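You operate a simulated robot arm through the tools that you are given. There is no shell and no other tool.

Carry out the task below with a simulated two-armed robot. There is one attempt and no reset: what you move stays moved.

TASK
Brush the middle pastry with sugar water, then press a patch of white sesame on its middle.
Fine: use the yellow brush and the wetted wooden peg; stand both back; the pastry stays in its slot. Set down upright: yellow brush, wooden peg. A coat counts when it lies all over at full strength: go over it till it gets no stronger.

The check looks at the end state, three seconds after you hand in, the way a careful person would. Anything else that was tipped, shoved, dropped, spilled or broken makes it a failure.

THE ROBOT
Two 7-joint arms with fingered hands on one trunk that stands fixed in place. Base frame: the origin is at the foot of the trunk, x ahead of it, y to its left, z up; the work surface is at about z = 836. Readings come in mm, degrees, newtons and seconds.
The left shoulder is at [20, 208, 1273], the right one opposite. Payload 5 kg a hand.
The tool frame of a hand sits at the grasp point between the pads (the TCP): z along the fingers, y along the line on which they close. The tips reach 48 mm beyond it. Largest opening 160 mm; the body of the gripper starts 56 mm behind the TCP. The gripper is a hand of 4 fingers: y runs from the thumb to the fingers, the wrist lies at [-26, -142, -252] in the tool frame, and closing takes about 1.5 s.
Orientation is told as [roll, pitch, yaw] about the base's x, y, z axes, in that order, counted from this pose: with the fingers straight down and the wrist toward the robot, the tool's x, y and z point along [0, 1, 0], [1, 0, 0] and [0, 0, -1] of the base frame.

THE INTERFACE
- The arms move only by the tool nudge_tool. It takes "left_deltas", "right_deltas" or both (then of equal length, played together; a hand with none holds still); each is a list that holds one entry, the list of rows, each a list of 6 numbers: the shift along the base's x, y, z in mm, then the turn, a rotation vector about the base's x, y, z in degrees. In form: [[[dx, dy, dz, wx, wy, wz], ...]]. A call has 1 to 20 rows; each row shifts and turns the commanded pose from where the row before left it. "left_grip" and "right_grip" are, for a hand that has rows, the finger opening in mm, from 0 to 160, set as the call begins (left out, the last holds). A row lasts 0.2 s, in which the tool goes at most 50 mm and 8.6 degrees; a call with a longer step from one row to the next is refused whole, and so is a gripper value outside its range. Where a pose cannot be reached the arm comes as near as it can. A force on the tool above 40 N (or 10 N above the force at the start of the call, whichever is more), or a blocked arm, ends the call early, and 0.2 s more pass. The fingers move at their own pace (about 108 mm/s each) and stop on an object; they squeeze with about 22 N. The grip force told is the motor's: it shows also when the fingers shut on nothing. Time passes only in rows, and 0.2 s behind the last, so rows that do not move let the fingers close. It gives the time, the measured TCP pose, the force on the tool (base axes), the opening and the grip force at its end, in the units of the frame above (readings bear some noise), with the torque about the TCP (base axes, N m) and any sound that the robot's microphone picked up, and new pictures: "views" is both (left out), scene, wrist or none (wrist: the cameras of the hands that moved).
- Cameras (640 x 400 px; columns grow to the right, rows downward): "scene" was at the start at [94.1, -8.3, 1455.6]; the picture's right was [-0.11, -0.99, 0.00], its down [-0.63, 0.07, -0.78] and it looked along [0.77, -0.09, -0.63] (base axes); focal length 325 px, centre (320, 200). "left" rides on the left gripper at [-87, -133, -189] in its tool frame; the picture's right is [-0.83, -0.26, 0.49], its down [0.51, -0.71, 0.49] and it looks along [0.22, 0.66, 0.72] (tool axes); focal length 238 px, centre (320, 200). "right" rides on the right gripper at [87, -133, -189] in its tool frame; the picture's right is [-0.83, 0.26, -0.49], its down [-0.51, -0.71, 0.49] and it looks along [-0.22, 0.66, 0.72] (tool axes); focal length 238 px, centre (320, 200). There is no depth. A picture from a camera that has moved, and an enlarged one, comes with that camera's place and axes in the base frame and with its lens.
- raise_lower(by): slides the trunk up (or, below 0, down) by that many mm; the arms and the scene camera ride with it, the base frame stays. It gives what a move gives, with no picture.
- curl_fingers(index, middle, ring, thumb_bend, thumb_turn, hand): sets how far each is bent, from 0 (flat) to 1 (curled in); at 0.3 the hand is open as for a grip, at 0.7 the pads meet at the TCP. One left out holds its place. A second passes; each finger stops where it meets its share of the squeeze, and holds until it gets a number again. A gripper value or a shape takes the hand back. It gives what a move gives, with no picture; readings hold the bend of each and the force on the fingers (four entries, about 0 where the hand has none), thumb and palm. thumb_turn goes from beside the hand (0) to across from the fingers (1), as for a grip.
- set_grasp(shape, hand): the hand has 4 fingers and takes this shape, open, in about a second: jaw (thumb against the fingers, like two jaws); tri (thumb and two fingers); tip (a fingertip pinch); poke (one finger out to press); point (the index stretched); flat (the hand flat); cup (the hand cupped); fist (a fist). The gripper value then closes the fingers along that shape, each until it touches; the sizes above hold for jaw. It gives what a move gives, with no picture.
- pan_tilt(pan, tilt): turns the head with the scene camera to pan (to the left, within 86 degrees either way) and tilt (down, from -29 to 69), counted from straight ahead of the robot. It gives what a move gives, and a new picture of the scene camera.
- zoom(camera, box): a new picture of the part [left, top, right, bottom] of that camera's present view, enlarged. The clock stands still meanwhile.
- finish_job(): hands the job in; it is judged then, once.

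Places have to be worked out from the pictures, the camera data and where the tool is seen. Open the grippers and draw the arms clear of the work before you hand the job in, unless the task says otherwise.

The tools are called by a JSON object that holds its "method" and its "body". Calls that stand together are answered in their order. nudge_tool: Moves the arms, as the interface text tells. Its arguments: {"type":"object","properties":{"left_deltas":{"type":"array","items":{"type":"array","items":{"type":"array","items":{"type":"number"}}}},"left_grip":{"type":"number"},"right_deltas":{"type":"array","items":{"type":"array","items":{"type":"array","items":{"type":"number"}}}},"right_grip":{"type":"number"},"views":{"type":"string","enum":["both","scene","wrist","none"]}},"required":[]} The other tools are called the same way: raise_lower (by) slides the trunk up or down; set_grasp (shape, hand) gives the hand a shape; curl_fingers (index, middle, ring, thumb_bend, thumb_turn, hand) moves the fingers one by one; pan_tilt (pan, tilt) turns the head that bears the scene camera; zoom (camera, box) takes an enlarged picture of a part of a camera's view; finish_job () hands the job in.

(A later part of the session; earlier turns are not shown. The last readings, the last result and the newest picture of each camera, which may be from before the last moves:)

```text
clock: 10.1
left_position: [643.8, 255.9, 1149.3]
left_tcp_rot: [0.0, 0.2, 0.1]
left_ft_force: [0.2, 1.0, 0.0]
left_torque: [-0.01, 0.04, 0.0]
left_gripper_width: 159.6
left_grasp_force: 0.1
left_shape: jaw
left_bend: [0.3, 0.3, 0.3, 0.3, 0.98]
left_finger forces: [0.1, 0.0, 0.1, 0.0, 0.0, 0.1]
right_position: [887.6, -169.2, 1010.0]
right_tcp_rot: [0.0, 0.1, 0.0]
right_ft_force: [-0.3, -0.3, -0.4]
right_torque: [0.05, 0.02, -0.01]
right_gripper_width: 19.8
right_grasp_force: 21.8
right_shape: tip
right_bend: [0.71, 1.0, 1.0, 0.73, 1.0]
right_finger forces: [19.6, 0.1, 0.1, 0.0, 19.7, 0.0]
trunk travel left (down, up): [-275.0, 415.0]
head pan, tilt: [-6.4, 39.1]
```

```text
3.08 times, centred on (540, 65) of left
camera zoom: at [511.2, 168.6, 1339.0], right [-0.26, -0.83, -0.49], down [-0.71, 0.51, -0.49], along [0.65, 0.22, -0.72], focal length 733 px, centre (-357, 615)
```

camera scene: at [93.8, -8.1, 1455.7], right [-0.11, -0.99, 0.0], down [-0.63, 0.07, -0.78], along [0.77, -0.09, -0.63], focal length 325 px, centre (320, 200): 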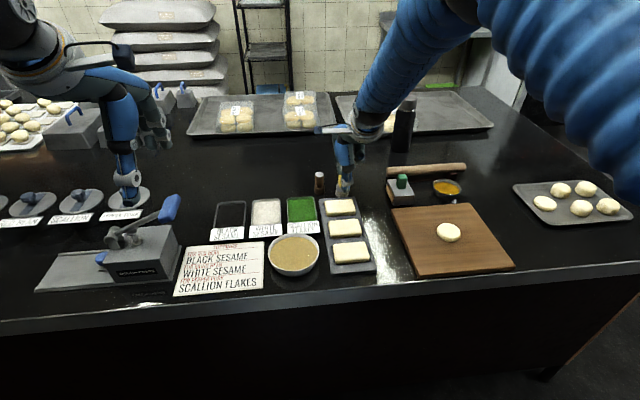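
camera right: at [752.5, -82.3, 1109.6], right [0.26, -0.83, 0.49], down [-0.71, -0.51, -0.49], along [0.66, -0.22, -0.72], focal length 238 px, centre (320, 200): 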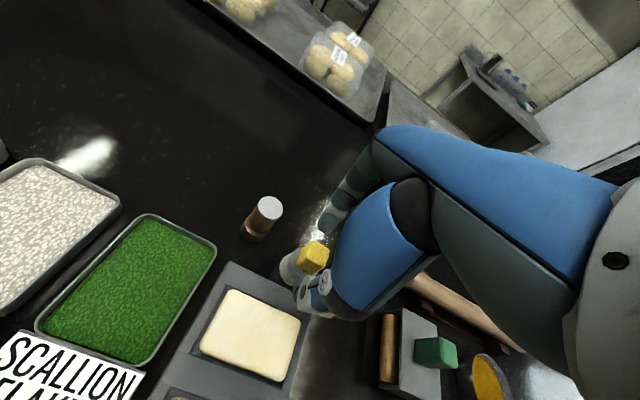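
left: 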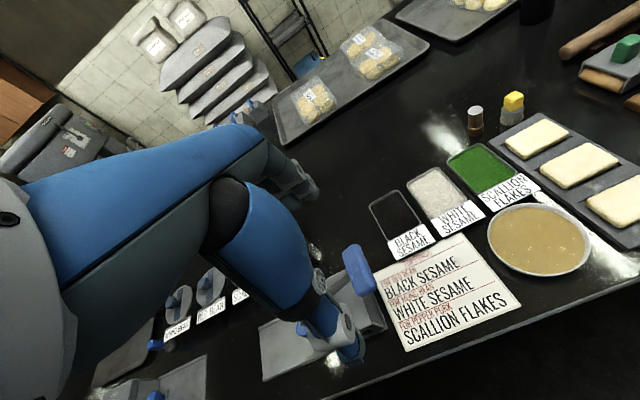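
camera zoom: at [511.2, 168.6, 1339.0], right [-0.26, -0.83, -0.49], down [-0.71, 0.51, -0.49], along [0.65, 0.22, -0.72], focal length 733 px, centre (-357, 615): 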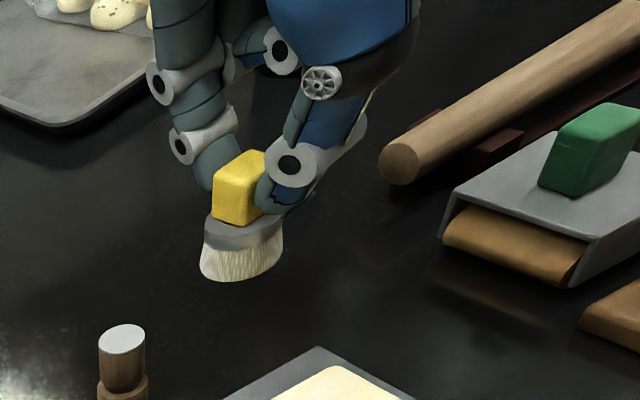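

The brush hangs straight in the pinch. I'll carry it at this height over the bowl, estimated at (625, -4), and check alignment there.

{"method": "nudge_tool", "body": {"right_deltas": [[[-20, 12, 0, 0, 0, 0], [-30, 19, 0, 0, 0, 0], [-35, 22, 0, 0, 0, 0], [-35, 22, 0, 0, 0, 0], [-35, 22, 0, 0, 0, 0], [-35, 22, 0, 0, 0, 0], [-35, 22, 0, 0, 0, 0], [-25, 16, 0, 0, 0, 0], [-10, 7, 0, 0, 0, 0], [0, 0, 0, 0, 0, 0]]]}}

{"method": "zoom", "body": {"camera": "scene", "box": [240, 180, 360, 290]}}

{"method": "zoom", "body": {"camera": "left", "box": [430, 130, 640, 290]}}

{"method": "zoom", "body": {"camera": "right", "box": [160, 160, 400, 340]}}

```text
clock: 12.3
left_position: [642.8, 255.7, 1150.5]
left_tcp_rot: [0.0, -0.1, 0.0]
left_ft_force: [-1.4, -0.7, 0.5]
left_torque: [0.06, -0.05, 0.0]
left_gripper_width: 159.6
left_grasp_force: 0.0
left_shape: jaw
left_bend: [0.3, 0.3, 0.3, 0.3, 0.98]
left_finger forces: [0.1, 0.1, 0.0, 0.1, 0.1, 0.0]
right_position: [648.6, -25.8, 1007.8]
right_tcp_rot: [0.0, 0.0, 0.0]
right_ft_force: [0.4, -0.1, -1.0]
right_torque: [0.05, -0.01, 0.03]
right_gripper_width: 19.4
right_grasp_force: 21.9
right_shape: tip
right_bend: [0.71, 1.0, 1.0, 0.73, 1.0]
right_finger forces: [19.6, 0.0, 0.1, 0.0, 19.6, 0.0]
right hand out of reach, approached as far as the arm can: row 6, 7
trunk travel left (down, up): [-275.0, 415.0]
head pan, tilt: [-6.4, 39.1]
camera scene: at [94.1, -8.5, 1455.6], right [-0.11, -0.99, 0.0], down [-0.63, 0.07, -0.78], along [0.77, -0.09, -0.63], focal length 325 px, centre (320, 200)
camera right: at [515.0, 61.2, 1197.3], right [0.26, -0.83, 0.49], down [-0.71, -0.51, -0.49], along [0.66, -0.22, -0.72], focal length 238 px, centre (320, 200)
```

scene: 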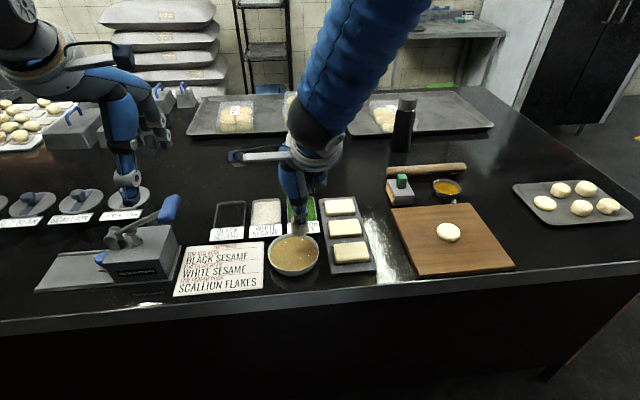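
right: 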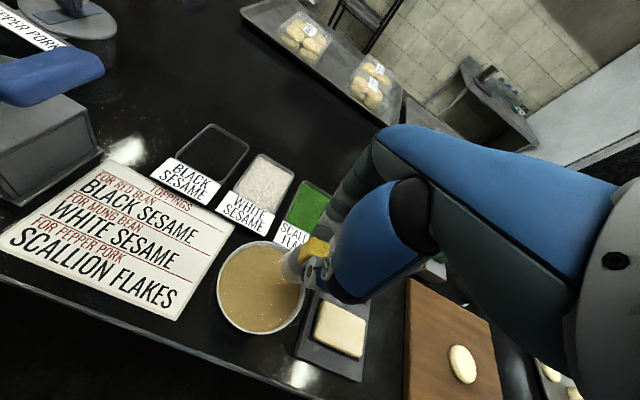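

```text
3.64 times, centred on (300, 235) of scene
camera zoom: at [94.1, -8.5, 1455.6], right [-0.11, -0.99, 0.0], down [-0.63, 0.07, -0.78], along [0.77, -0.09, -0.63], focal length 1180 px, centre (393, 73)
```

zoom: 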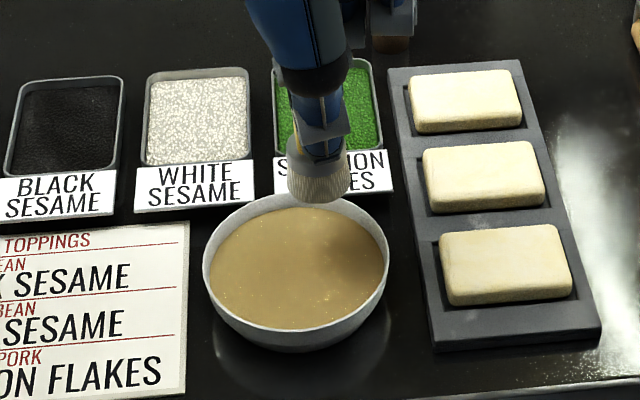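

```text
2.50 times, centred on (535, 210) of left
camera zoom: at [510.1, 168.3, 1339.6], right [-0.26, -0.83, -0.49], down [-0.71, 0.51, -0.49], along [0.66, 0.22, -0.72], focal length 596 px, centre (-218, 175)
```

zoom: 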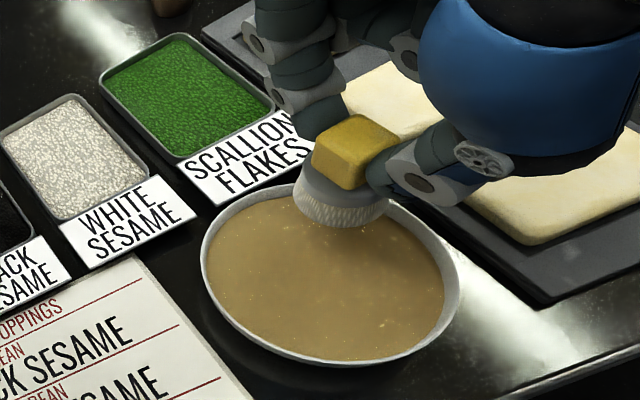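

```text
2.22 times, centred on (280, 250) of right
camera zoom: at [515.0, 61.2, 1197.3], right [0.26, -0.83, 0.49], down [-0.71, -0.51, -0.49], along [0.66, -0.22, -0.72], focal length 530 px, centre (409, 89)
```

zoom: 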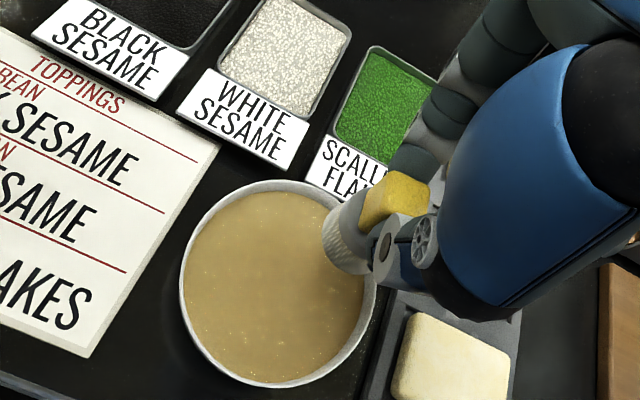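

The arm reports rows 6–7 out of reach and it stands at (649, -26), short of the target. I'll send a still row to see whether it settles nearer.

{"method": "nudge_tool", "body": {"right_deltas": [[[0, 0, 0, 0, 0, 0], [0, 0, 0, 0, 0, 0]]], "views": "none"}}

```text
clock: 12.9
left_position: [643.0, 257.1, 1150.8]
left_tcp_rot: [0.0, 0.0, 0.0]
left_ft_force: [0.0, 0.4, -0.4]
left_torque: [0.04, 0.03, -0.02]
left_gripper_width: 159.7
left_grasp_force: 0.1
left_shape: jaw
left_bend: [0.3, 0.3, 0.3, 0.3, 0.98]
left_finger forces: [0.0, 0.0, 0.0, 0.0, 0.0, 0.0]
right_position: [648.6, -24.8, 1008.3]
right_tcp_rot: [-0.1, 0.1, 0.0]
right_ft_force: [-0.7, 0.5, -0.3]
right_torque: [-0.01, -0.02, 0.01]
right_gripper_width: 19.3
right_grasp_force: 21.7
right_shape: tip
right_bend: [0.71, 1.0, 1.0, 0.73, 1.0]
right_finger forces: [19.6, 0.1, 0.0, 0.0, 19.5, 0.0]
trunk travel left (down, up): [-275.0, 415.0]
head pan, tilt: [-6.4, 39.1]
```

It holds at (648.6, -25, 1008), while the bowl centre triangulates to about (624, -4). Turning the hand so the wrist swings to the right should ease the reach, so I'll yaw it +24° while stepping toward the bowl centre.

{"method": "nudge_tool", "body": {"right_deltas": [[[0, 0, 0, 0, 0, 8], [-4, 4, 0, 0, 0, 8], [-8, 6, 0, 0, 0, 8], [-8, 6, 0, 0, 0, 0], [0, 0, 0, 0, 0, 0]]]}}

```text
clock: 14.1
left_position: [643.1, 256.4, 1150.2]
left_tcp_rot: [0.1, 0.1, 0.0]
left_ft_force: [-0.1, -0.4, -0.2]
left_torque: [0.02, -0.03, 0.0]
left_gripper_width: 159.7
left_grasp_force: 0.0
left_shape: jaw
left_bend: [0.3, 0.3, 0.3, 0.3, 0.98]
left_finger forces: [0.1, 0.0, 0.0, 0.1, 0.0, 0.1]
right_position: [629.3, -9.6, 1005.1]
right_tcp_rot: [-0.1, 0.0, 24.0]
right_ft_force: [1.2, -0.5, -0.9]
right_torque: [-0.01, -0.01, 0.01]
right_gripper_width: 19.6
right_grasp_force: 22.1
right_shape: tip
right_bend: [0.71, 1.0, 1.0, 0.73, 1.0]
right_finger forces: [19.5, 0.0, 0.0, 0.0, 19.5, 0.0]
trunk travel left (down, up): [-275.0, 415.0]
head pan, tilt: [-6.4, 39.1]
camera scene: at [94.4, -8.4, 1455.6], right [-0.11, -0.99, 0.0], down [-0.63, 0.07, -0.78], along [0.77, -0.09, -0.63], focal length 325 px, centre (320, 200)
camera right: at [472.1, 15.9, 1195.4], right [0.58, -0.66, 0.49], down [-0.44, -0.75, -0.49], along [0.69, 0.07, -0.72], focal length 238 px, centre (320, 200)
```

scene: 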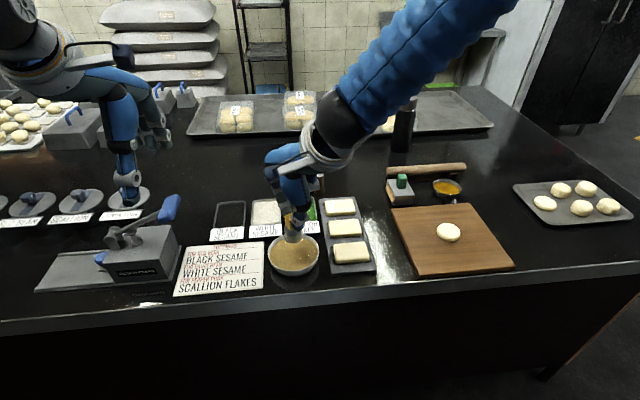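
right: 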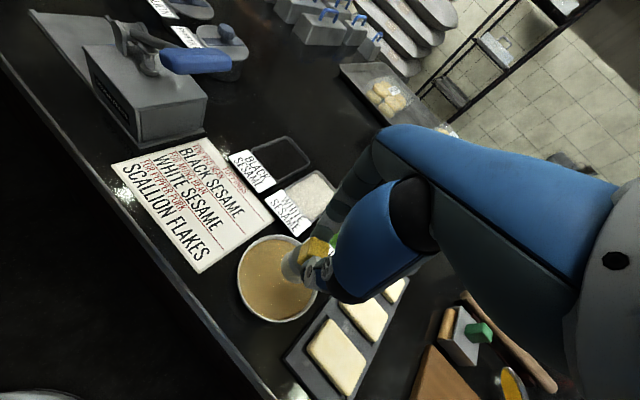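

With yaw 24° it now stands at (629, -10). I'll step to the bowl centre and lower so the bristles are just above the liquid, then look.

{"method": "nudge_tool", "body": {"right_deltas": [[[-4, 4, 0, 0, 0, 0], [0, 0, -20, 0, 0, 0], [0, 0, -20, 0, 0, 0], [0, 0, -12, 0, 0, 0], [0, 0, 0, 0, 0, 0]]], "views": "none"}}

{"method": "zoom", "body": {"camera": "scene", "box": [240, 190, 350, 290]}}

{"method": "zoom", "body": {"camera": "left", "box": [430, 150, 610, 290]}}

{"method": "zoom", "body": {"camera": "right", "box": [200, 200, 360, 340]}}

```text
clock: 15.3
left_position: [642.1, 256.3, 1150.5]
left_tcp_rot: [0.0, 0.0, 0.0]
left_ft_force: [-0.3, 0.8, -0.1]
left_torque: [-0.01, -0.07, 0.0]
left_gripper_width: 159.5
left_grasp_force: 0.1
left_shape: jaw
left_bend: [0.3, 0.3, 0.3, 0.3, 0.98]
left_finger forces: [0.1, 0.0, 0.0, 0.0, 0.0, 0.0]
right_position: [625.1, -4.3, 951.8]
right_tcp_rot: [0.0, 0.0, 24.0]
right_ft_force: [-0.2, -0.2, -0.5]
right_torque: [0.0, -0.02, -0.04]
right_gripper_width: 19.6
right_grasp_force: 21.8
right_shape: tip
right_bend: [0.71, 1.0, 1.0, 0.73, 1.0]
right_finger forces: [19.5, 0.0, 0.1, 0.0, 19.6, 0.1]
trunk travel left (down, up): [-275.0, 415.0]
head pan, tilt: [-6.4, 39.1]
```

```text
4.00 times, centred on (295, 240) of scene
camera zoom: at [93.8, -7.7, 1455.7], right [-0.11, -0.99, 0.0], down [-0.63, 0.07, -0.78], along [0.77, -0.09, -0.63], focal length 1298 px, centre (420, 40)
```

zoom: 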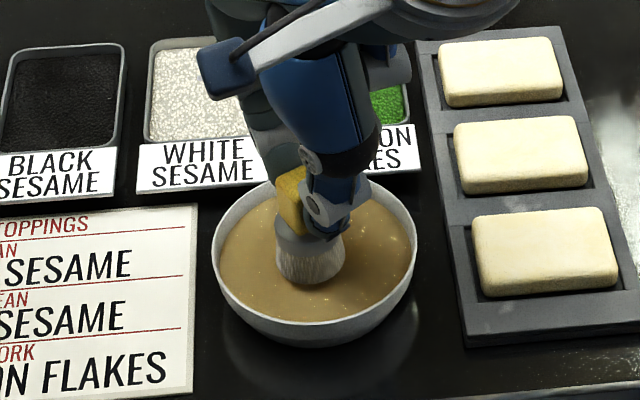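

```text
2.86 times, centred on (520, 220) of left
camera zoom: at [509.8, 169.2, 1339.6], right [-0.26, -0.83, -0.49], down [-0.71, 0.51, -0.49], along [0.66, 0.22, -0.72], focal length 681 px, centre (-251, 143)
```

zoom: 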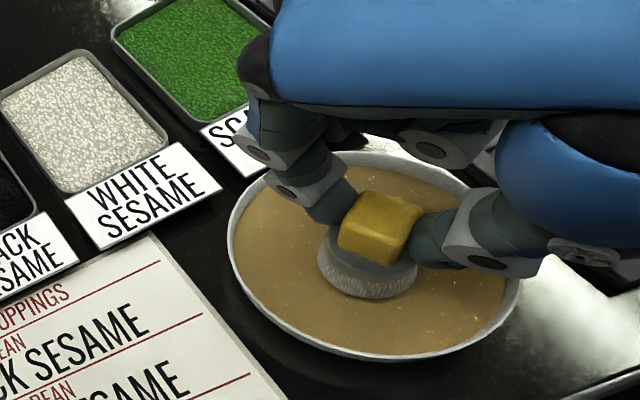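

```text
2.86 times, centred on (280, 270) of right
camera zoom: at [467.5, 21.5, 1141.4], right [0.58, -0.66, 0.49], down [-0.44, -0.75, -0.49], along [0.69, 0.07, -0.72], focal length 681 px, centre (434, 0)
```

zoom: 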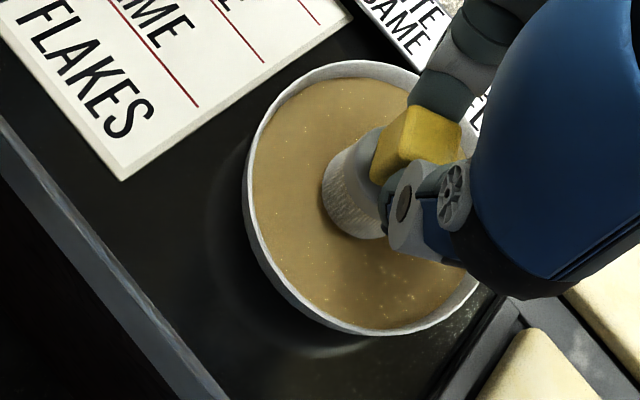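

The brush is centred over the bowl with bristles just above the liquid. I'll lower it 14 mm to soak the bristles, watching the force.

{"method": "nudge_tool", "body": {"right_deltas": [[[0, 0, -6, 0, 0, 0], [0, 0, -5, 0, 0, 0], [0, 0, -3, 0, 0, 0], [0, 0, 0, 0, 0, 0], [0, 0, 0, 0, 0, 0]]], "views": "none"}}

{"method": "zoom", "body": {"camera": "scene", "box": [240, 190, 350, 290]}}

{"method": "zoom", "body": {"camera": "right", "box": [200, 200, 360, 340]}}

```text
clock: 16.5
left_position: [641.8, 256.0, 1152.0]
left_tcp_rot: [0.0, -0.1, 0.0]
left_ft_force: [-0.6, -0.9, 0.5]
left_torque: [-0.03, 0.02, -0.01]
left_gripper_width: 159.7
left_grasp_force: 0.1
left_shape: jaw
left_bend: [0.3, 0.3, 0.3, 0.3, 0.98]
left_finger forces: [0.0, 0.0, 0.0, 0.1, 0.0, 0.0]
right_position: [625.2, -4.4, 943.7]
right_tcp_rot: [0.0, -0.3, 23.9]
right_ft_force: [2.1, -2.1, 38.1]
right_torque: [0.01, -0.17, -0.02]
right_gripper_width: 21.2
right_grasp_force: 21.9
right_shape: tip
right_bend: [0.72, 1.0, 1.0, 0.74, 1.0]
right_finger forces: [28.2, 0.0, 0.0, 0.1, 26.9, 0.0]
trunk travel left (down, up): [-275.0, 415.0]
head pan, tilt: [-6.4, 39.1]
```

```text
4.00 times, centred on (295, 240) of scene
camera zoom: at [92.0, -8.3, 1456.0], right [-0.11, -0.99, 0.0], down [-0.63, 0.07, -0.78], along [0.77, -0.09, -0.63], focal length 1298 px, centre (420, 40)
```

zoom: 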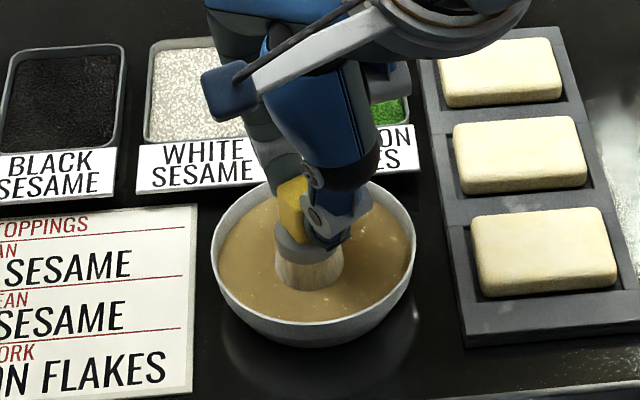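

```text
2.86 times, centred on (280, 270) of right
camera zoom: at [466.3, 20.8, 1131.5], right [0.57, -0.66, 0.49], down [-0.44, -0.75, -0.49], along [0.69, 0.07, -0.72], focal length 681 px, centre (434, 0)
```

zoom: 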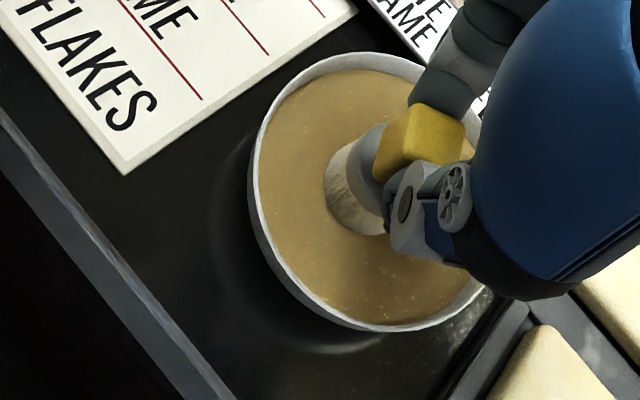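

The brush bottomed at 38 N, so the bowl's floor is at TCP z≈945, and the bristles have turned beige (wet). I'll back off upward right away and check the grip.

{"method": "nudge_tool", "body": {"right_deltas": [[[0, 0, 8, 0, 0, 0], [0, 0, 10, 0, 0, 0], [0, 0, 10, 0, 0, 0], [0, 0, 10, 0, 0, 0], [0, 0, 0, 0, 0, 0]]], "views": "none"}}

{"method": "zoom", "body": {"camera": "scene", "box": [240, 190, 350, 290]}}

{"method": "zoom", "body": {"camera": "left", "box": [430, 150, 610, 290]}}

{"method": "zoom", "body": {"camera": "right", "box": [200, 200, 360, 340]}}

```text
clock: 17.7
left_position: [642.0, 256.0, 1150.7]
left_tcp_rot: [0.0, 0.0, 0.0]
left_ft_force: [1.4, 0.3, 0.3]
left_torque: [-0.02, 0.04, -0.02]
left_gripper_width: 159.8
left_grasp_force: 0.0
left_shape: jaw
left_bend: [0.3, 0.3, 0.3, 0.3, 0.98]
left_finger forces: [0.0, 0.0, 0.1, 0.0, 0.0, 0.0]
right_position: [624.5, -4.5, 978.2]
right_tcp_rot: [0.0, 0.2, 24.1]
right_ft_force: [0.0, -0.7, -0.5]
right_torque: [0.02, 0.03, 0.0]
right_gripper_width: 20.7
right_grasp_force: 22.0
right_shape: tip
right_bend: [0.71, 1.0, 1.0, 0.74, 1.0]
right_finger forces: [20.8, 0.0, 0.0, 0.1, 20.7, 0.0]
trunk travel left (down, up): [-275.0, 415.0]
head pan, tilt: [-6.4, 39.1]
```

```text
4.00 times, centred on (295, 240) of scene
camera zoom: at [94.6, -8.2, 1455.5], right [-0.11, -0.99, 0.0], down [-0.63, 0.07, -0.78], along [0.77, -0.09, -0.63], focal length 1298 px, centre (420, 40)
```

zoom: 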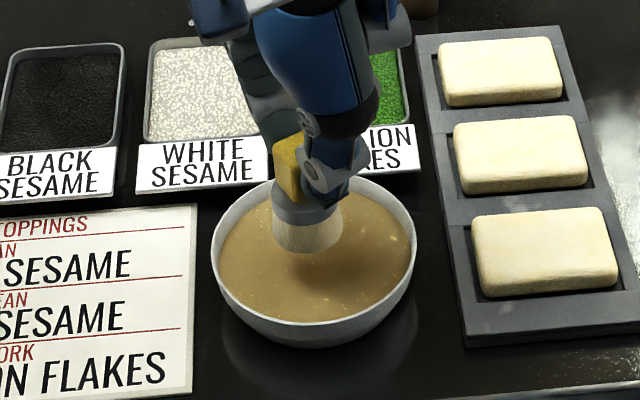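

```text
2.86 times, centred on (520, 220) of left
camera zoom: at [510.5, 168.7, 1339.3], right [-0.26, -0.83, -0.49], down [-0.71, 0.51, -0.49], along [0.66, 0.22, -0.72], focal length 681 px, centre (-251, 143)
```

zoom: 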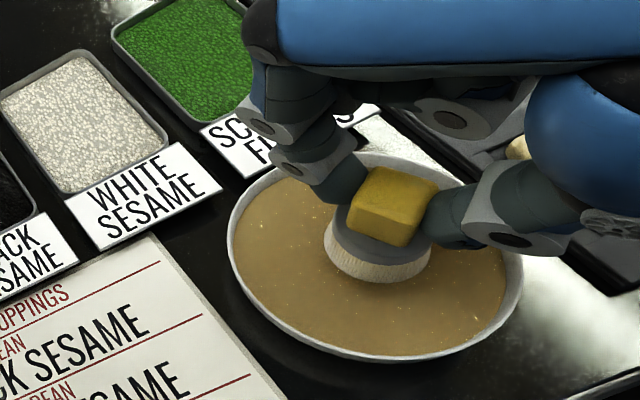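

```text
2.86 times, centred on (280, 270) of right
camera zoom: at [467.1, 21.2, 1167.9], right [0.58, -0.66, 0.49], down [-0.44, -0.75, -0.49], along [0.69, 0.07, -0.72], focal length 681 px, centre (434, 0)
```

zoom: 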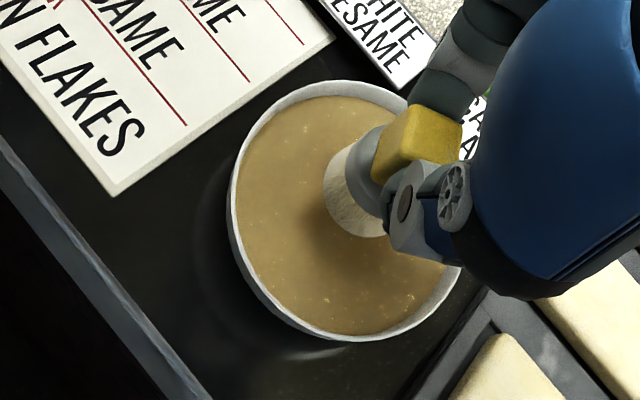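

The brush is wet and the grip still holds (about 21 N). I'll rise slightly and carry it to above the middle pastry at about (702, -142).

{"method": "nudge_tool", "body": {"right_deltas": [[[0, 0, 12, 0, 0, 0], [12, -20, 0, 0, 0, 0], [16, -28, 0, 0, 0, 0], [16, -28, 0, 0, 0, 0], [16, -28, 0, 0, 0, 0], [17, -33, 0, 0, 0, 0], [0, 0, 0, 0, 0, 0]]]}}

{"method": "zoom", "body": {"camera": "scene", "box": [290, 180, 400, 290]}}

{"method": "zoom", "body": {"camera": "right", "box": [200, 180, 400, 360]}}

{"method": "zoom", "body": {"camera": "left", "box": [480, 80, 640, 220]}}

```text
clock: 19.3
left_position: [643.9, 257.2, 1149.8]
left_tcp_rot: [0.0, 0.0, 0.1]
left_ft_force: [-1.4, 1.0, -0.1]
left_torque: [-0.08, -0.01, -0.03]
left_gripper_width: 159.7
left_grasp_force: 0.1
left_shape: jaw
left_bend: [0.3, 0.3, 0.3, 0.3, 0.98]
left_finger forces: [0.0, 0.1, 0.0, 0.0, 0.0, 0.0]
right_position: [701.9, -138.7, 994.8]
right_tcp_rot: [-0.1, 0.0, 24.0]
right_ft_force: [0.0, 0.2, -0.3]
right_torque: [-0.07, 0.03, -0.01]
right_gripper_width: 20.5
right_grasp_force: 22.4
right_shape: tip
right_bend: [0.71, 1.0, 1.0, 0.74, 1.0]
right_finger forces: [20.8, 0.1, 0.0, 0.0, 20.8, 0.1]
trunk travel left (down, up): [-275.0, 415.0]
head pan, tilt: [-6.4, 39.1]
camera scene: at [94.1, -7.3, 1455.6], right [-0.11, -0.99, 0.0], down [-0.63, 0.07, -0.78], along [0.77, -0.09, -0.63], focal length 325 px, centre (320, 200)
camera right: at [545.3, -113.4, 1184.1], right [0.58, -0.66, 0.49], down [-0.44, -0.75, -0.49], along [0.69, 0.07, -0.72], focal length 238 px, centre (320, 200)
```

scene: 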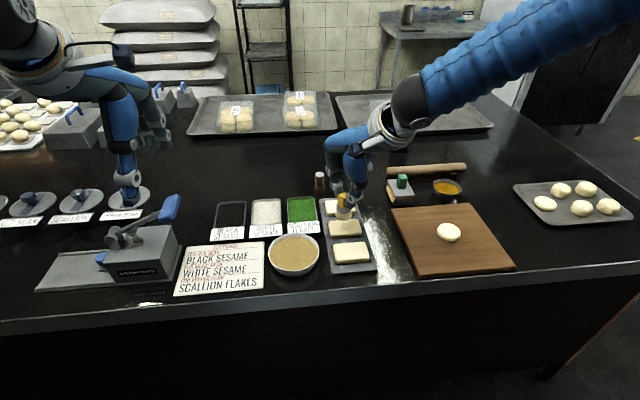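
right: 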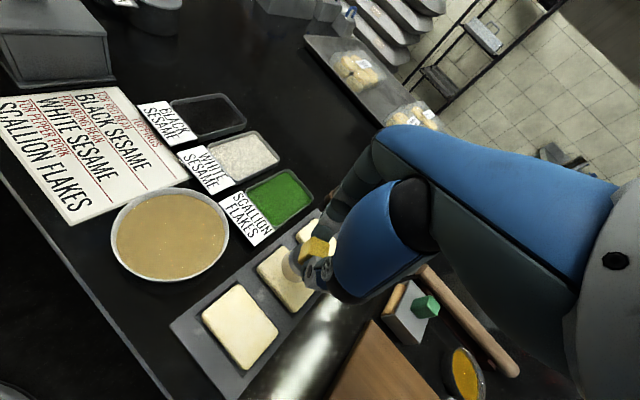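

```text
3.64 times, centred on (345, 235) of scene
camera zoom: at [94.1, -7.3, 1455.6], right [-0.11, -0.99, 0.0], down [-0.63, 0.07, -0.78], along [0.77, -0.09, -0.63], focal length 1180 px, centre (229, 73)
```

zoom: 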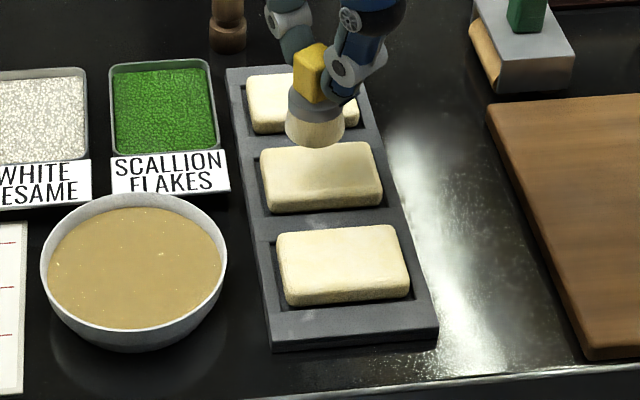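

```text
2.22 times, centred on (300, 270) of right
camera zoom: at [545.3, -113.4, 1184.1], right [0.58, -0.66, 0.49], down [-0.44, -0.75, -0.49], along [0.69, 0.07, -0.72], focal length 530 px, centre (364, 44)
```

zoom: 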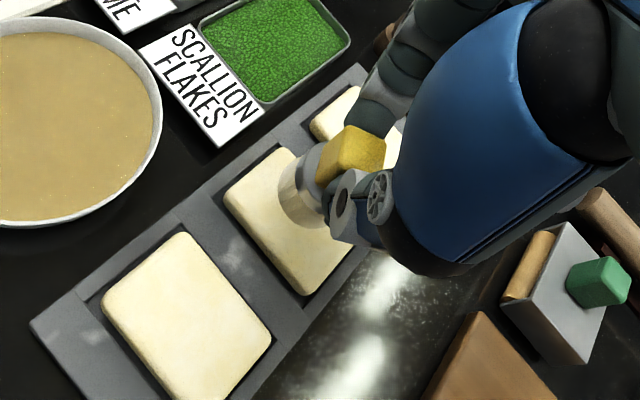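

```text
2.86 times, centred on (560, 150) of left
camera zoom: at [510.1, 169.6, 1339.4], right [-0.26, -0.83, -0.49], down [-0.71, 0.51, -0.49], along [0.66, 0.22, -0.72], focal length 681 px, centre (-366, 343)
```

zoom: 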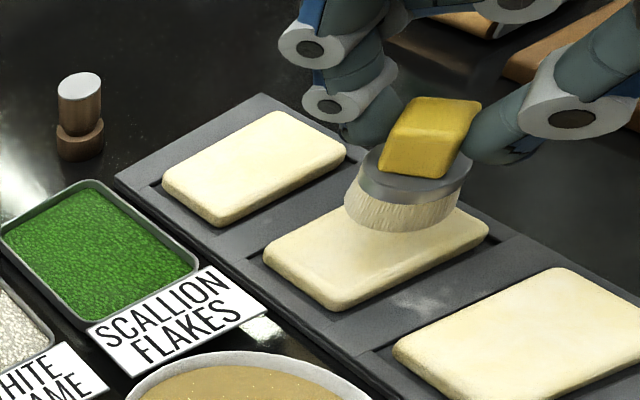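

The brush is over the middle pastry, whose centre triangulates to about (704, -142). I'll centre and come down in steps, watching for contact.

{"method": "nudge_tool", "body": {"right_deltas": [[[2, -3, -16, 0, 0, 0], [0, 0, -14, 0, 0, 0], [0, 0, -8, 0, 0, 0], [0, 0, -4, 0, 0, 0], [0, 0, 0, 0, 0, 0]]], "views": "none"}}

{"method": "zoom", "body": {"camera": "scene", "box": [310, 190, 380, 260]}}

{"method": "zoom", "body": {"camera": "left", "box": [500, 100, 620, 210]}}

```text
clock: 20.5
left_position: [643.3, 255.5, 1150.5]
left_tcp_rot: [-0.1, 0.1, 0.1]
left_ft_force: [0.3, 0.2, 0.1]
left_torque: [0.04, -0.02, 0.01]
left_gripper_width: 159.5
left_grasp_force: 0.0
left_shape: jaw
left_bend: [0.3, 0.3, 0.3, 0.3, 0.98]
left_finger forces: [0.1, 0.0, 0.0, 0.0, 0.1, 0.0]
right_position: [704.9, -144.8, 949.0]
right_tcp_rot: [-0.1, 0.0, 24.0]
right_ft_force: [0.3, -0.6, -0.1]
right_torque: [0.01, 0.01, 0.0]
right_gripper_width: 20.5
right_grasp_force: 21.5
right_shape: tip
right_bend: [0.71, 1.0, 1.0, 0.74, 1.0]
right_finger forces: [20.7, 0.0, 0.0, 0.1, 20.8, 0.0]
trunk travel left (down, up): [-275.0, 415.0]
head pan, tilt: [-6.4, 39.1]
```

```text
5.71 times, centred on (345, 225) of scene
camera zoom: at [94.3, -8.2, 1455.6], right [-0.11, -0.99, 0.0], down [-0.63, 0.07, -0.78], along [0.77, -0.09, -0.63], focal length 1855 px, centre (177, 57)
```

zoom: 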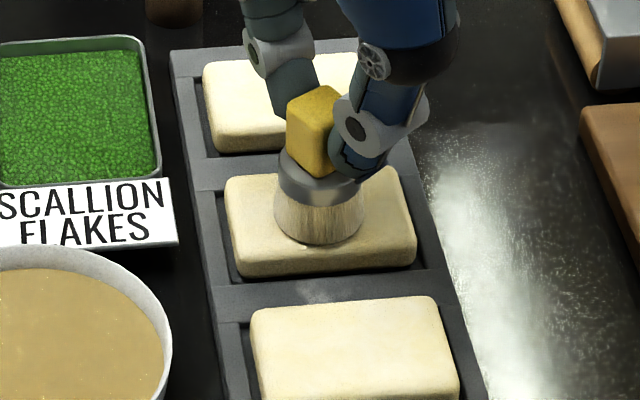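

```text
3.64 times, centred on (560, 155) of left
camera zoom: at [510.3, 168.7, 1339.5], right [-0.26, -0.83, -0.49], down [-0.71, 0.51, -0.49], along [0.66, 0.22, -0.72], focal length 867 px, centre (-553, 364)
```

zoom: 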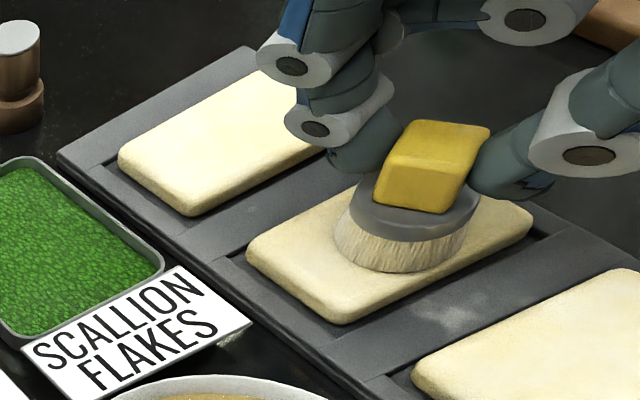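

The brush looks centred and almost touching with no force. I'll ease down in 2 mm steps to feel contact.

{"method": "nudge_tool", "body": {"right_deltas": [[[0, 0, -2, 0, 0, 0], [0, 0, 0, 0, 0, 0]]], "views": "none"}}

```text
clock: 21.1
left_position: [642.6, 255.3, 1149.6]
left_tcp_rot: [0.0, -0.1, 0.0]
left_ft_force: [0.1, -0.3, 0.1]
left_torque: [0.01, -0.01, 0.01]
left_gripper_width: 159.8
left_grasp_force: 0.1
left_shape: jaw
left_bend: [0.3, 0.3, 0.3, 0.3, 0.98]
left_finger forces: [0.0, 0.0, 0.1, 0.0, 0.0, 0.0]
right_position: [702.9, -145.4, 948.8]
right_tcp_rot: [0.0, 0.0, 24.0]
right_ft_force: [-0.4, -0.2, 1.1]
right_torque: [0.02, -0.01, 0.02]
right_gripper_width: 20.7
right_grasp_force: 21.8
right_shape: tip
right_bend: [0.71, 1.0, 1.0, 0.74, 1.0]
right_finger forces: [20.7, 0.1, 0.0, 0.0, 21.0, 0.1]
trunk travel left (down, up): [-275.0, 415.0]
head pan, tilt: [-6.4, 39.1]
```

A hint of contact (1.1 N). One more small step down.

{"method": "nudge_tool", "body": {"right_deltas": [[[0, 0, -1.5, 0, 0, 0], [0, 0, 0, 0, 0, 0]]], "views": "none"}}

{"method": "zoom", "body": {"camera": "scene", "box": [310, 190, 380, 260]}}

```text
clock: 21.7
left_position: [641.3, 255.0, 1150.2]
left_tcp_rot: [-0.1, 0.0, -0.1]
left_ft_force: [0.2, -0.8, 0.4]
left_torque: [-0.01, 0.0, -0.03]
left_gripper_width: 159.6
left_grasp_force: 0.0
left_shape: jaw
left_bend: [0.3, 0.3, 0.3, 0.3, 0.98]
left_finger forces: [0.0, 0.1, 0.0, 0.0, 0.0, 0.0]
right_position: [704.0, -145.1, 947.5]
right_tcp_rot: [-0.1, -0.1, 24.0]
right_ft_force: [0.2, -2.5, 11.3]
right_torque: [-0.04, -0.02, 0.0]
right_gripper_width: 20.7
right_grasp_force: 21.8
right_shape: tip
right_bend: [0.71, 1.0, 1.0, 0.74, 1.0]
right_finger forces: [21.6, 0.0, 0.0, 0.0, 23.2, 0.0]
trunk travel left (down, up): [-275.0, 415.0]
head pan, tilt: [-6.4, 39.1]
```

```text
5.71 times, centred on (345, 225) of scene
camera zoom: at [93.3, -8.2, 1455.8], right [-0.11, -0.99, 0.0], down [-0.63, 0.07, -0.78], along [0.77, -0.09, -0.63], focal length 1855 px, centre (177, 57)
```

zoom: 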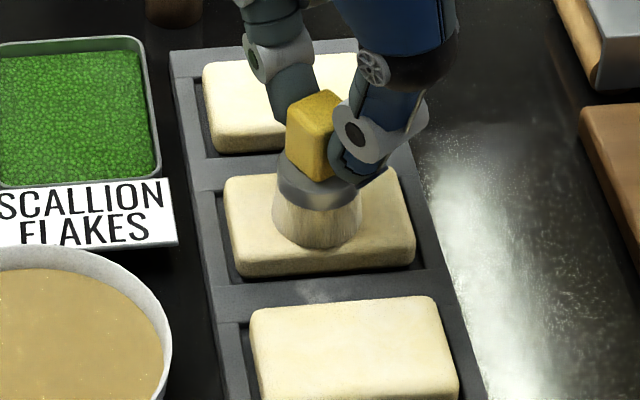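

Contact is stiff: 11 N after 1.5 mm, so the pastry top is touched at TCP z≈948.5. I'll back up about 1 mm for a light touch and make a first slow stroke along y to see the coat appear.

{"method": "nudge_tool", "body": {"right_deltas": [[[0, 0, 0, 0, 0, 0], [0, 0, 1.0, 0, 0, 0], [0, 6, 0, 0, 0, 0], [0, 8, 0, 0, 0, 0], [0, 8, 0, 0, 0, 0], [0, 8, 0, 0, 0, 0], [0, 0, 0, 0, 0, 0]]], "views": "none"}}

{"method": "zoom", "body": {"camera": "scene", "box": [310, 190, 380, 260]}}

{"method": "zoom", "body": {"camera": "left", "box": [500, 100, 620, 210]}}

```text
clock: 23.3
left_position: [642.1, 256.2, 1150.2]
left_tcp_rot: [0.0, 0.0, 0.0]
left_ft_force: [0.1, 0.0, 0.8]
left_torque: [0.03, -0.04, -0.02]
left_gripper_width: 159.5
left_grasp_force: 0.1
left_shape: jaw
left_bend: [0.3, 0.3, 0.3, 0.3, 0.98]
left_finger forces: [0.1, 0.0, 0.0, 0.0, 0.1, 0.0]
right_position: [703.3, -114.3, 943.9]
right_tcp_rot: [0.1, 0.3, 24.0]
right_ft_force: [-0.2, -0.9, 3.3]
right_torque: [0.14, -0.05, 0.05]
right_gripper_width: 19.8
right_grasp_force: 21.7
right_shape: tip
right_bend: [0.72, 1.0, 1.0, 0.74, 1.0]
right_finger forces: [18.4, 0.1, 0.0, 0.0, 17.8, 0.0]
trunk travel left (down, up): [-275.0, 415.0]
head pan, tilt: [-6.4, 39.1]
```

```text
5.71 times, centred on (345, 225) of scene
camera zoom: at [94.2, -7.9, 1455.4], right [-0.11, -0.99, 0.0], down [-0.63, 0.07, -0.78], along [0.77, -0.09, -0.63], focal length 1855 px, centre (177, 57)
```

zoom: 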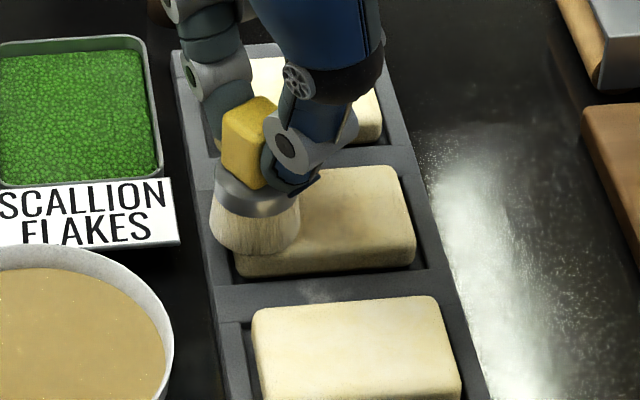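

```text
3.64 times, centred on (560, 155) of left
camera zoom: at [510.1, 169.3, 1339.2], right [-0.26, -0.83, -0.49], down [-0.71, 0.51, -0.49], along [0.66, 0.22, -0.72], focal length 867 px, centre (-553, 364)
```

zoom: 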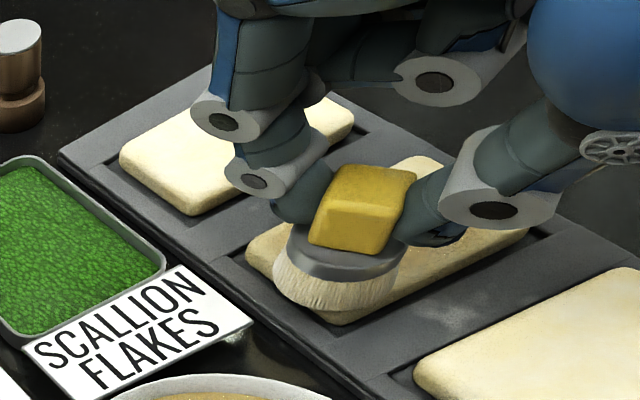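

The brushed strip is visibly darker where the bristles passed, with light force (~3 N). I'll continue slow strokes: across to the right side, then back along the near side, then over to the far side.

{"method": "nudge_tool", "body": {"right_deltas": [[[0, -8, 0, 0, 0, 0], [0, -8, 0, 0, 0, 0], [0, -8, 0, 0, 0, 0], [0, -8, 0, 0, 0, 0], [0, -8, 0, 0, 0, 0], [0, -8, 0, 0, 0, 0], [0, -8, 0, 0, 0, 0], [-6, 0, 0, 0, 0, 0], [-8, 0, 0, 0, 0, 0], [0, 8, 0, 0, 0, 0], [0, 8, 0, 0, 0, 0], [0, 8, 0, 0, 0, 0], [0, 8, 0, 0, 0, 0], [0, 8, 0, 0, 0, 0], [0, 8, 0, 0, 0, 0], [0, 8, 0, 0, 0, 0], [0, 0, 0, 0, 0, 0]]], "views": "none"}}

{"method": "zoom", "body": {"camera": "scene", "box": [310, 190, 380, 260]}}

{"method": "zoom", "body": {"camera": "left", "box": [500, 100, 620, 210]}}

```text
clock: 26.9
left_position: [641.5, 255.7, 1150.4]
left_tcp_rot: [-0.1, 0.0, 0.1]
left_ft_force: [0.1, 0.2, 0.1]
left_torque: [0.04, 0.02, -0.05]
left_gripper_width: 159.6
left_grasp_force: 0.0
left_shape: jaw
left_bend: [0.3, 0.3, 0.3, 0.3, 0.98]
left_finger forces: [0.1, 0.1, 0.0, 0.0, 0.1, 0.0]
right_position: [687.9, -116.3, 945.9]
right_tcp_rot: [0.0, 0.0, 24.0]
right_ft_force: [0.2, -1.0, -0.3]
right_torque: [0.02, -0.04, 0.01]
right_gripper_width: 19.5
right_grasp_force: 22.4
right_shape: tip
right_bend: [0.72, 1.0, 1.0, 0.74, 1.0]
right_finger forces: [17.5, 0.1, 0.0, 0.1, 17.5, 0.1]
trunk travel left (down, up): [-275.0, 415.0]
head pan, tilt: [-6.4, 39.1]
```

```text
5.71 times, centred on (345, 225) of scene
camera zoom: at [94.1, -8.5, 1455.6], right [-0.11, -0.99, 0.0], down [-0.63, 0.07, -0.78], along [0.77, -0.09, -0.63], focal length 1855 px, centre (177, 57)
```

zoom: 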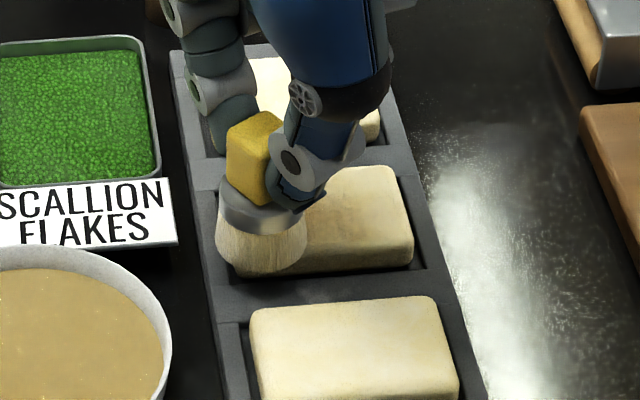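

```text
3.64 times, centred on (560, 155) of left
camera zoom: at [510.1, 168.4, 1339.6], right [-0.26, -0.83, -0.49], down [-0.71, 0.51, -0.49], along [0.66, 0.22, -0.72], focal length 867 px, centre (-553, 364)
```

zoom: 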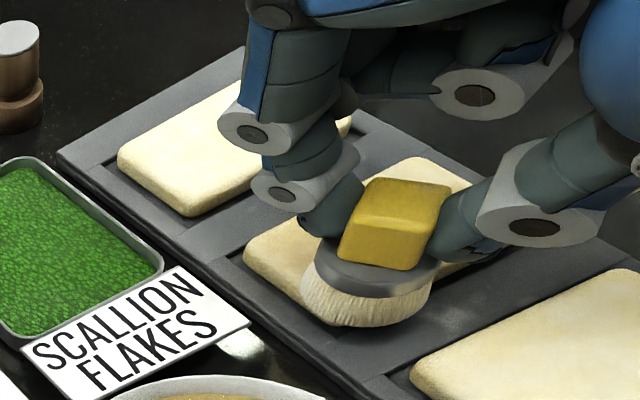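

The front-left area is now covered with almost no force left. I'll lower 0.7 mm and continue along the near side to the right and then the far side.

{"method": "nudge_tool", "body": {"right_deltas": [[[0, -4, -0.7, 0, 0, 0], [0, -8, 0, 0, 0, 0], [0, -8, 0, 0, 0, 0], [0, -8, 0, 0, 0, 0], [0, -8, 0, 0, 0, 0], [0, -8, 0, 0, 0, 0], [0, -8, 0, 0, 0, 0], [0, -4, 0, 0, 0, 0], [8, 0, 0, 0, 0, 0], [8, 0, 0, 0, 0, 0], [8, 0, 0, 0, 0, 0], [8, 0, 0, 0, 0, 0], [0, 8, 0, 0, 0, 0], [0, 8, 0, 0, 0, 0], [0, 8, 0, 0, 0, 0], [0, 8, 0, 0, 0, 0], [0, 8, 0, 0, 0, 0], [0, 8, 0, 0, 0, 0], [0, 8, 0, 0, 0, 0], [0, 0, 0, 0, 0, 0]]], "views": "none"}}

{"method": "zoom", "body": {"camera": "scene", "box": [310, 190, 380, 260]}}

{"method": "zoom", "body": {"camera": "left", "box": [500, 100, 620, 210]}}

```text
clock: 31.1
left_position: [642.3, 255.1, 1150.5]
left_tcp_rot: [0.0, 0.0, 0.0]
left_ft_force: [0.1, -0.2, -0.1]
left_torque: [0.03, -0.02, 0.01]
left_gripper_width: 159.7
left_grasp_force: 0.2
left_shape: jaw
left_bend: [0.3, 0.3, 0.3, 0.3, 0.98]
left_finger forces: [0.1, 0.1, 0.0, 0.0, 0.1, 0.0]
right_position: [720.0, -114.7, 944.8]
right_tcp_rot: [0.0, 0.0, 23.9]
right_ft_force: [0.4, 0.6, -0.8]
right_torque: [0.01, -0.01, 0.03]
right_gripper_width: 19.5
right_grasp_force: 21.8
right_shape: tip
right_bend: [0.72, 1.0, 1.0, 0.74, 1.0]
right_finger forces: [17.5, 0.0, 0.1, 0.1, 17.4, 0.0]
trunk travel left (down, up): [-275.0, 415.0]
head pan, tilt: [-6.4, 39.1]
```

```text
5.71 times, centred on (345, 225) of scene
camera zoom: at [94.3, -8.5, 1455.6], right [-0.11, -0.99, 0.0], down [-0.63, 0.07, -0.78], along [0.77, -0.09, -0.63], focal length 1855 px, centre (177, 57)
```

zoom: 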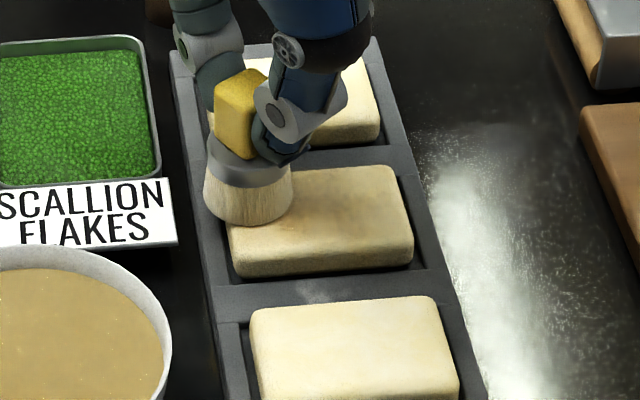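

```text
3.64 times, centred on (560, 155) of left
camera zoom: at [510.2, 168.4, 1339.5], right [-0.26, -0.83, -0.49], down [-0.71, 0.51, -0.49], along [0.66, 0.22, -0.72], focal length 867 px, centre (-553, 364)
```

zoom: 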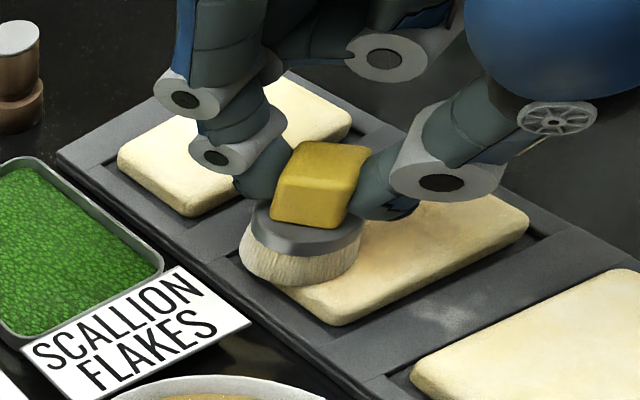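

Force is now near zero and the coat looks uneven (a stronger spot in the middle). I'll lift clear and look at the whole pastry top.

{"method": "nudge_tool", "body": {"right_deltas": [[[0, 0, 15, 0, 0, 0], [0, 0, 25, 0, 0, 0], [-15, 25, 0, 0, 0, 0], [-20, 30, 0, 0, 0, 0], [-20, 25, 0, 0, 0, 0], [0, 0, 0, 0, 0, 0]]], "views": "none"}}

{"method": "zoom", "body": {"camera": "scene", "box": [310, 190, 380, 270]}}

{"method": "zoom", "body": {"camera": "left", "box": [500, 100, 640, 230]}}

{"method": "zoom", "body": {"camera": "right", "box": [200, 200, 400, 380]}}

```text
clock: 32.5
left_position: [642.9, 254.9, 1150.2]
left_tcp_rot: [0.1, 0.1, -0.1]
left_ft_force: [0.1, 0.2, 0.6]
left_torque: [0.03, 0.04, -0.04]
left_gripper_width: 159.6
left_grasp_force: 0.1
left_shape: jaw
left_bend: [0.3, 0.3, 0.3, 0.3, 0.98]
left_finger forces: [0.0, 0.0, 0.1, 0.0, 0.0, 0.0]
right_position: [665.0, -34.5, 984.6]
right_tcp_rot: [0.1, 0.0, 24.0]
right_ft_force: [-0.5, 0.0, -0.6]
right_torque: [0.02, 0.03, 0.02]
right_gripper_width: 19.7
right_grasp_force: 22.1
right_shape: tip
right_bend: [0.72, 1.0, 1.0, 0.74, 1.0]
right_finger forces: [17.4, 0.1, 0.1, 0.0, 17.6, 0.1]
trunk travel left (down, up): [-275.0, 415.0]
head pan, tilt: [-6.4, 39.1]
```

```text
5.00 times, centred on (345, 230) of scene
camera zoom: at [94.5, -8.8, 1455.6], right [-0.11, -0.99, 0.0], down [-0.63, 0.07, -0.78], along [0.77, -0.09, -0.63], focal length 1623 px, centre (195, 50)
```

zoom: 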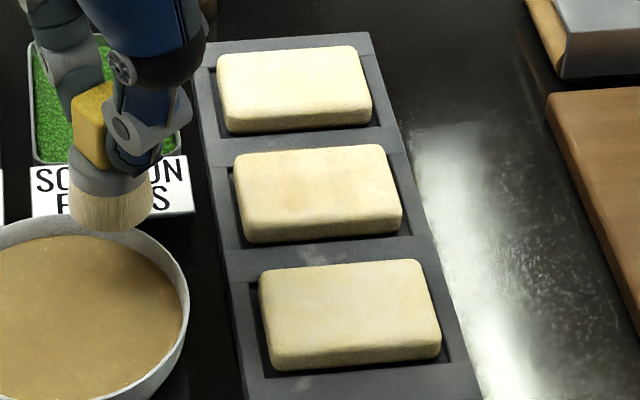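

```text
3.08 times, centred on (570, 165) of left
camera zoom: at [510.5, 168.0, 1339.4], right [-0.26, -0.83, -0.49], down [-0.71, 0.51, -0.49], along [0.66, 0.22, -0.72], focal length 733 px, centre (-449, 308)
```

zoom: 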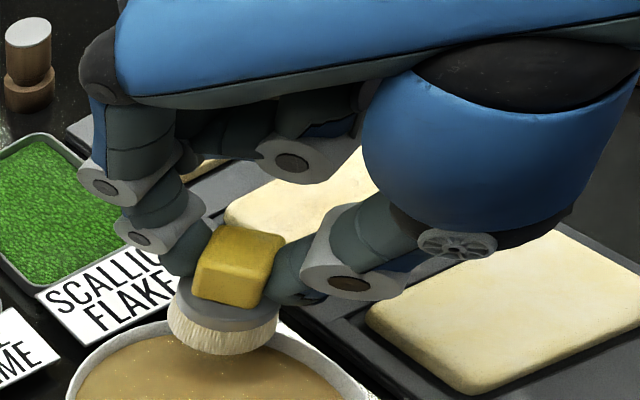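

```text
2.22 times, centred on (300, 290) of right
camera zoom: at [508.2, -8.8, 1174.0], right [0.58, -0.66, 0.49], down [-0.44, -0.75, -0.49], along [0.69, 0.07, -0.72], focal length 530 px, centre (364, 0)
```

zoom: 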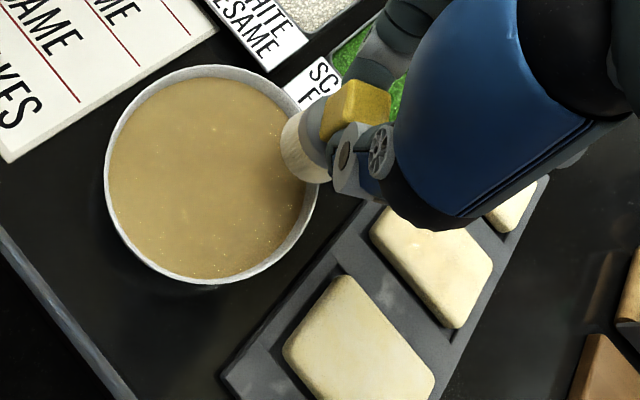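

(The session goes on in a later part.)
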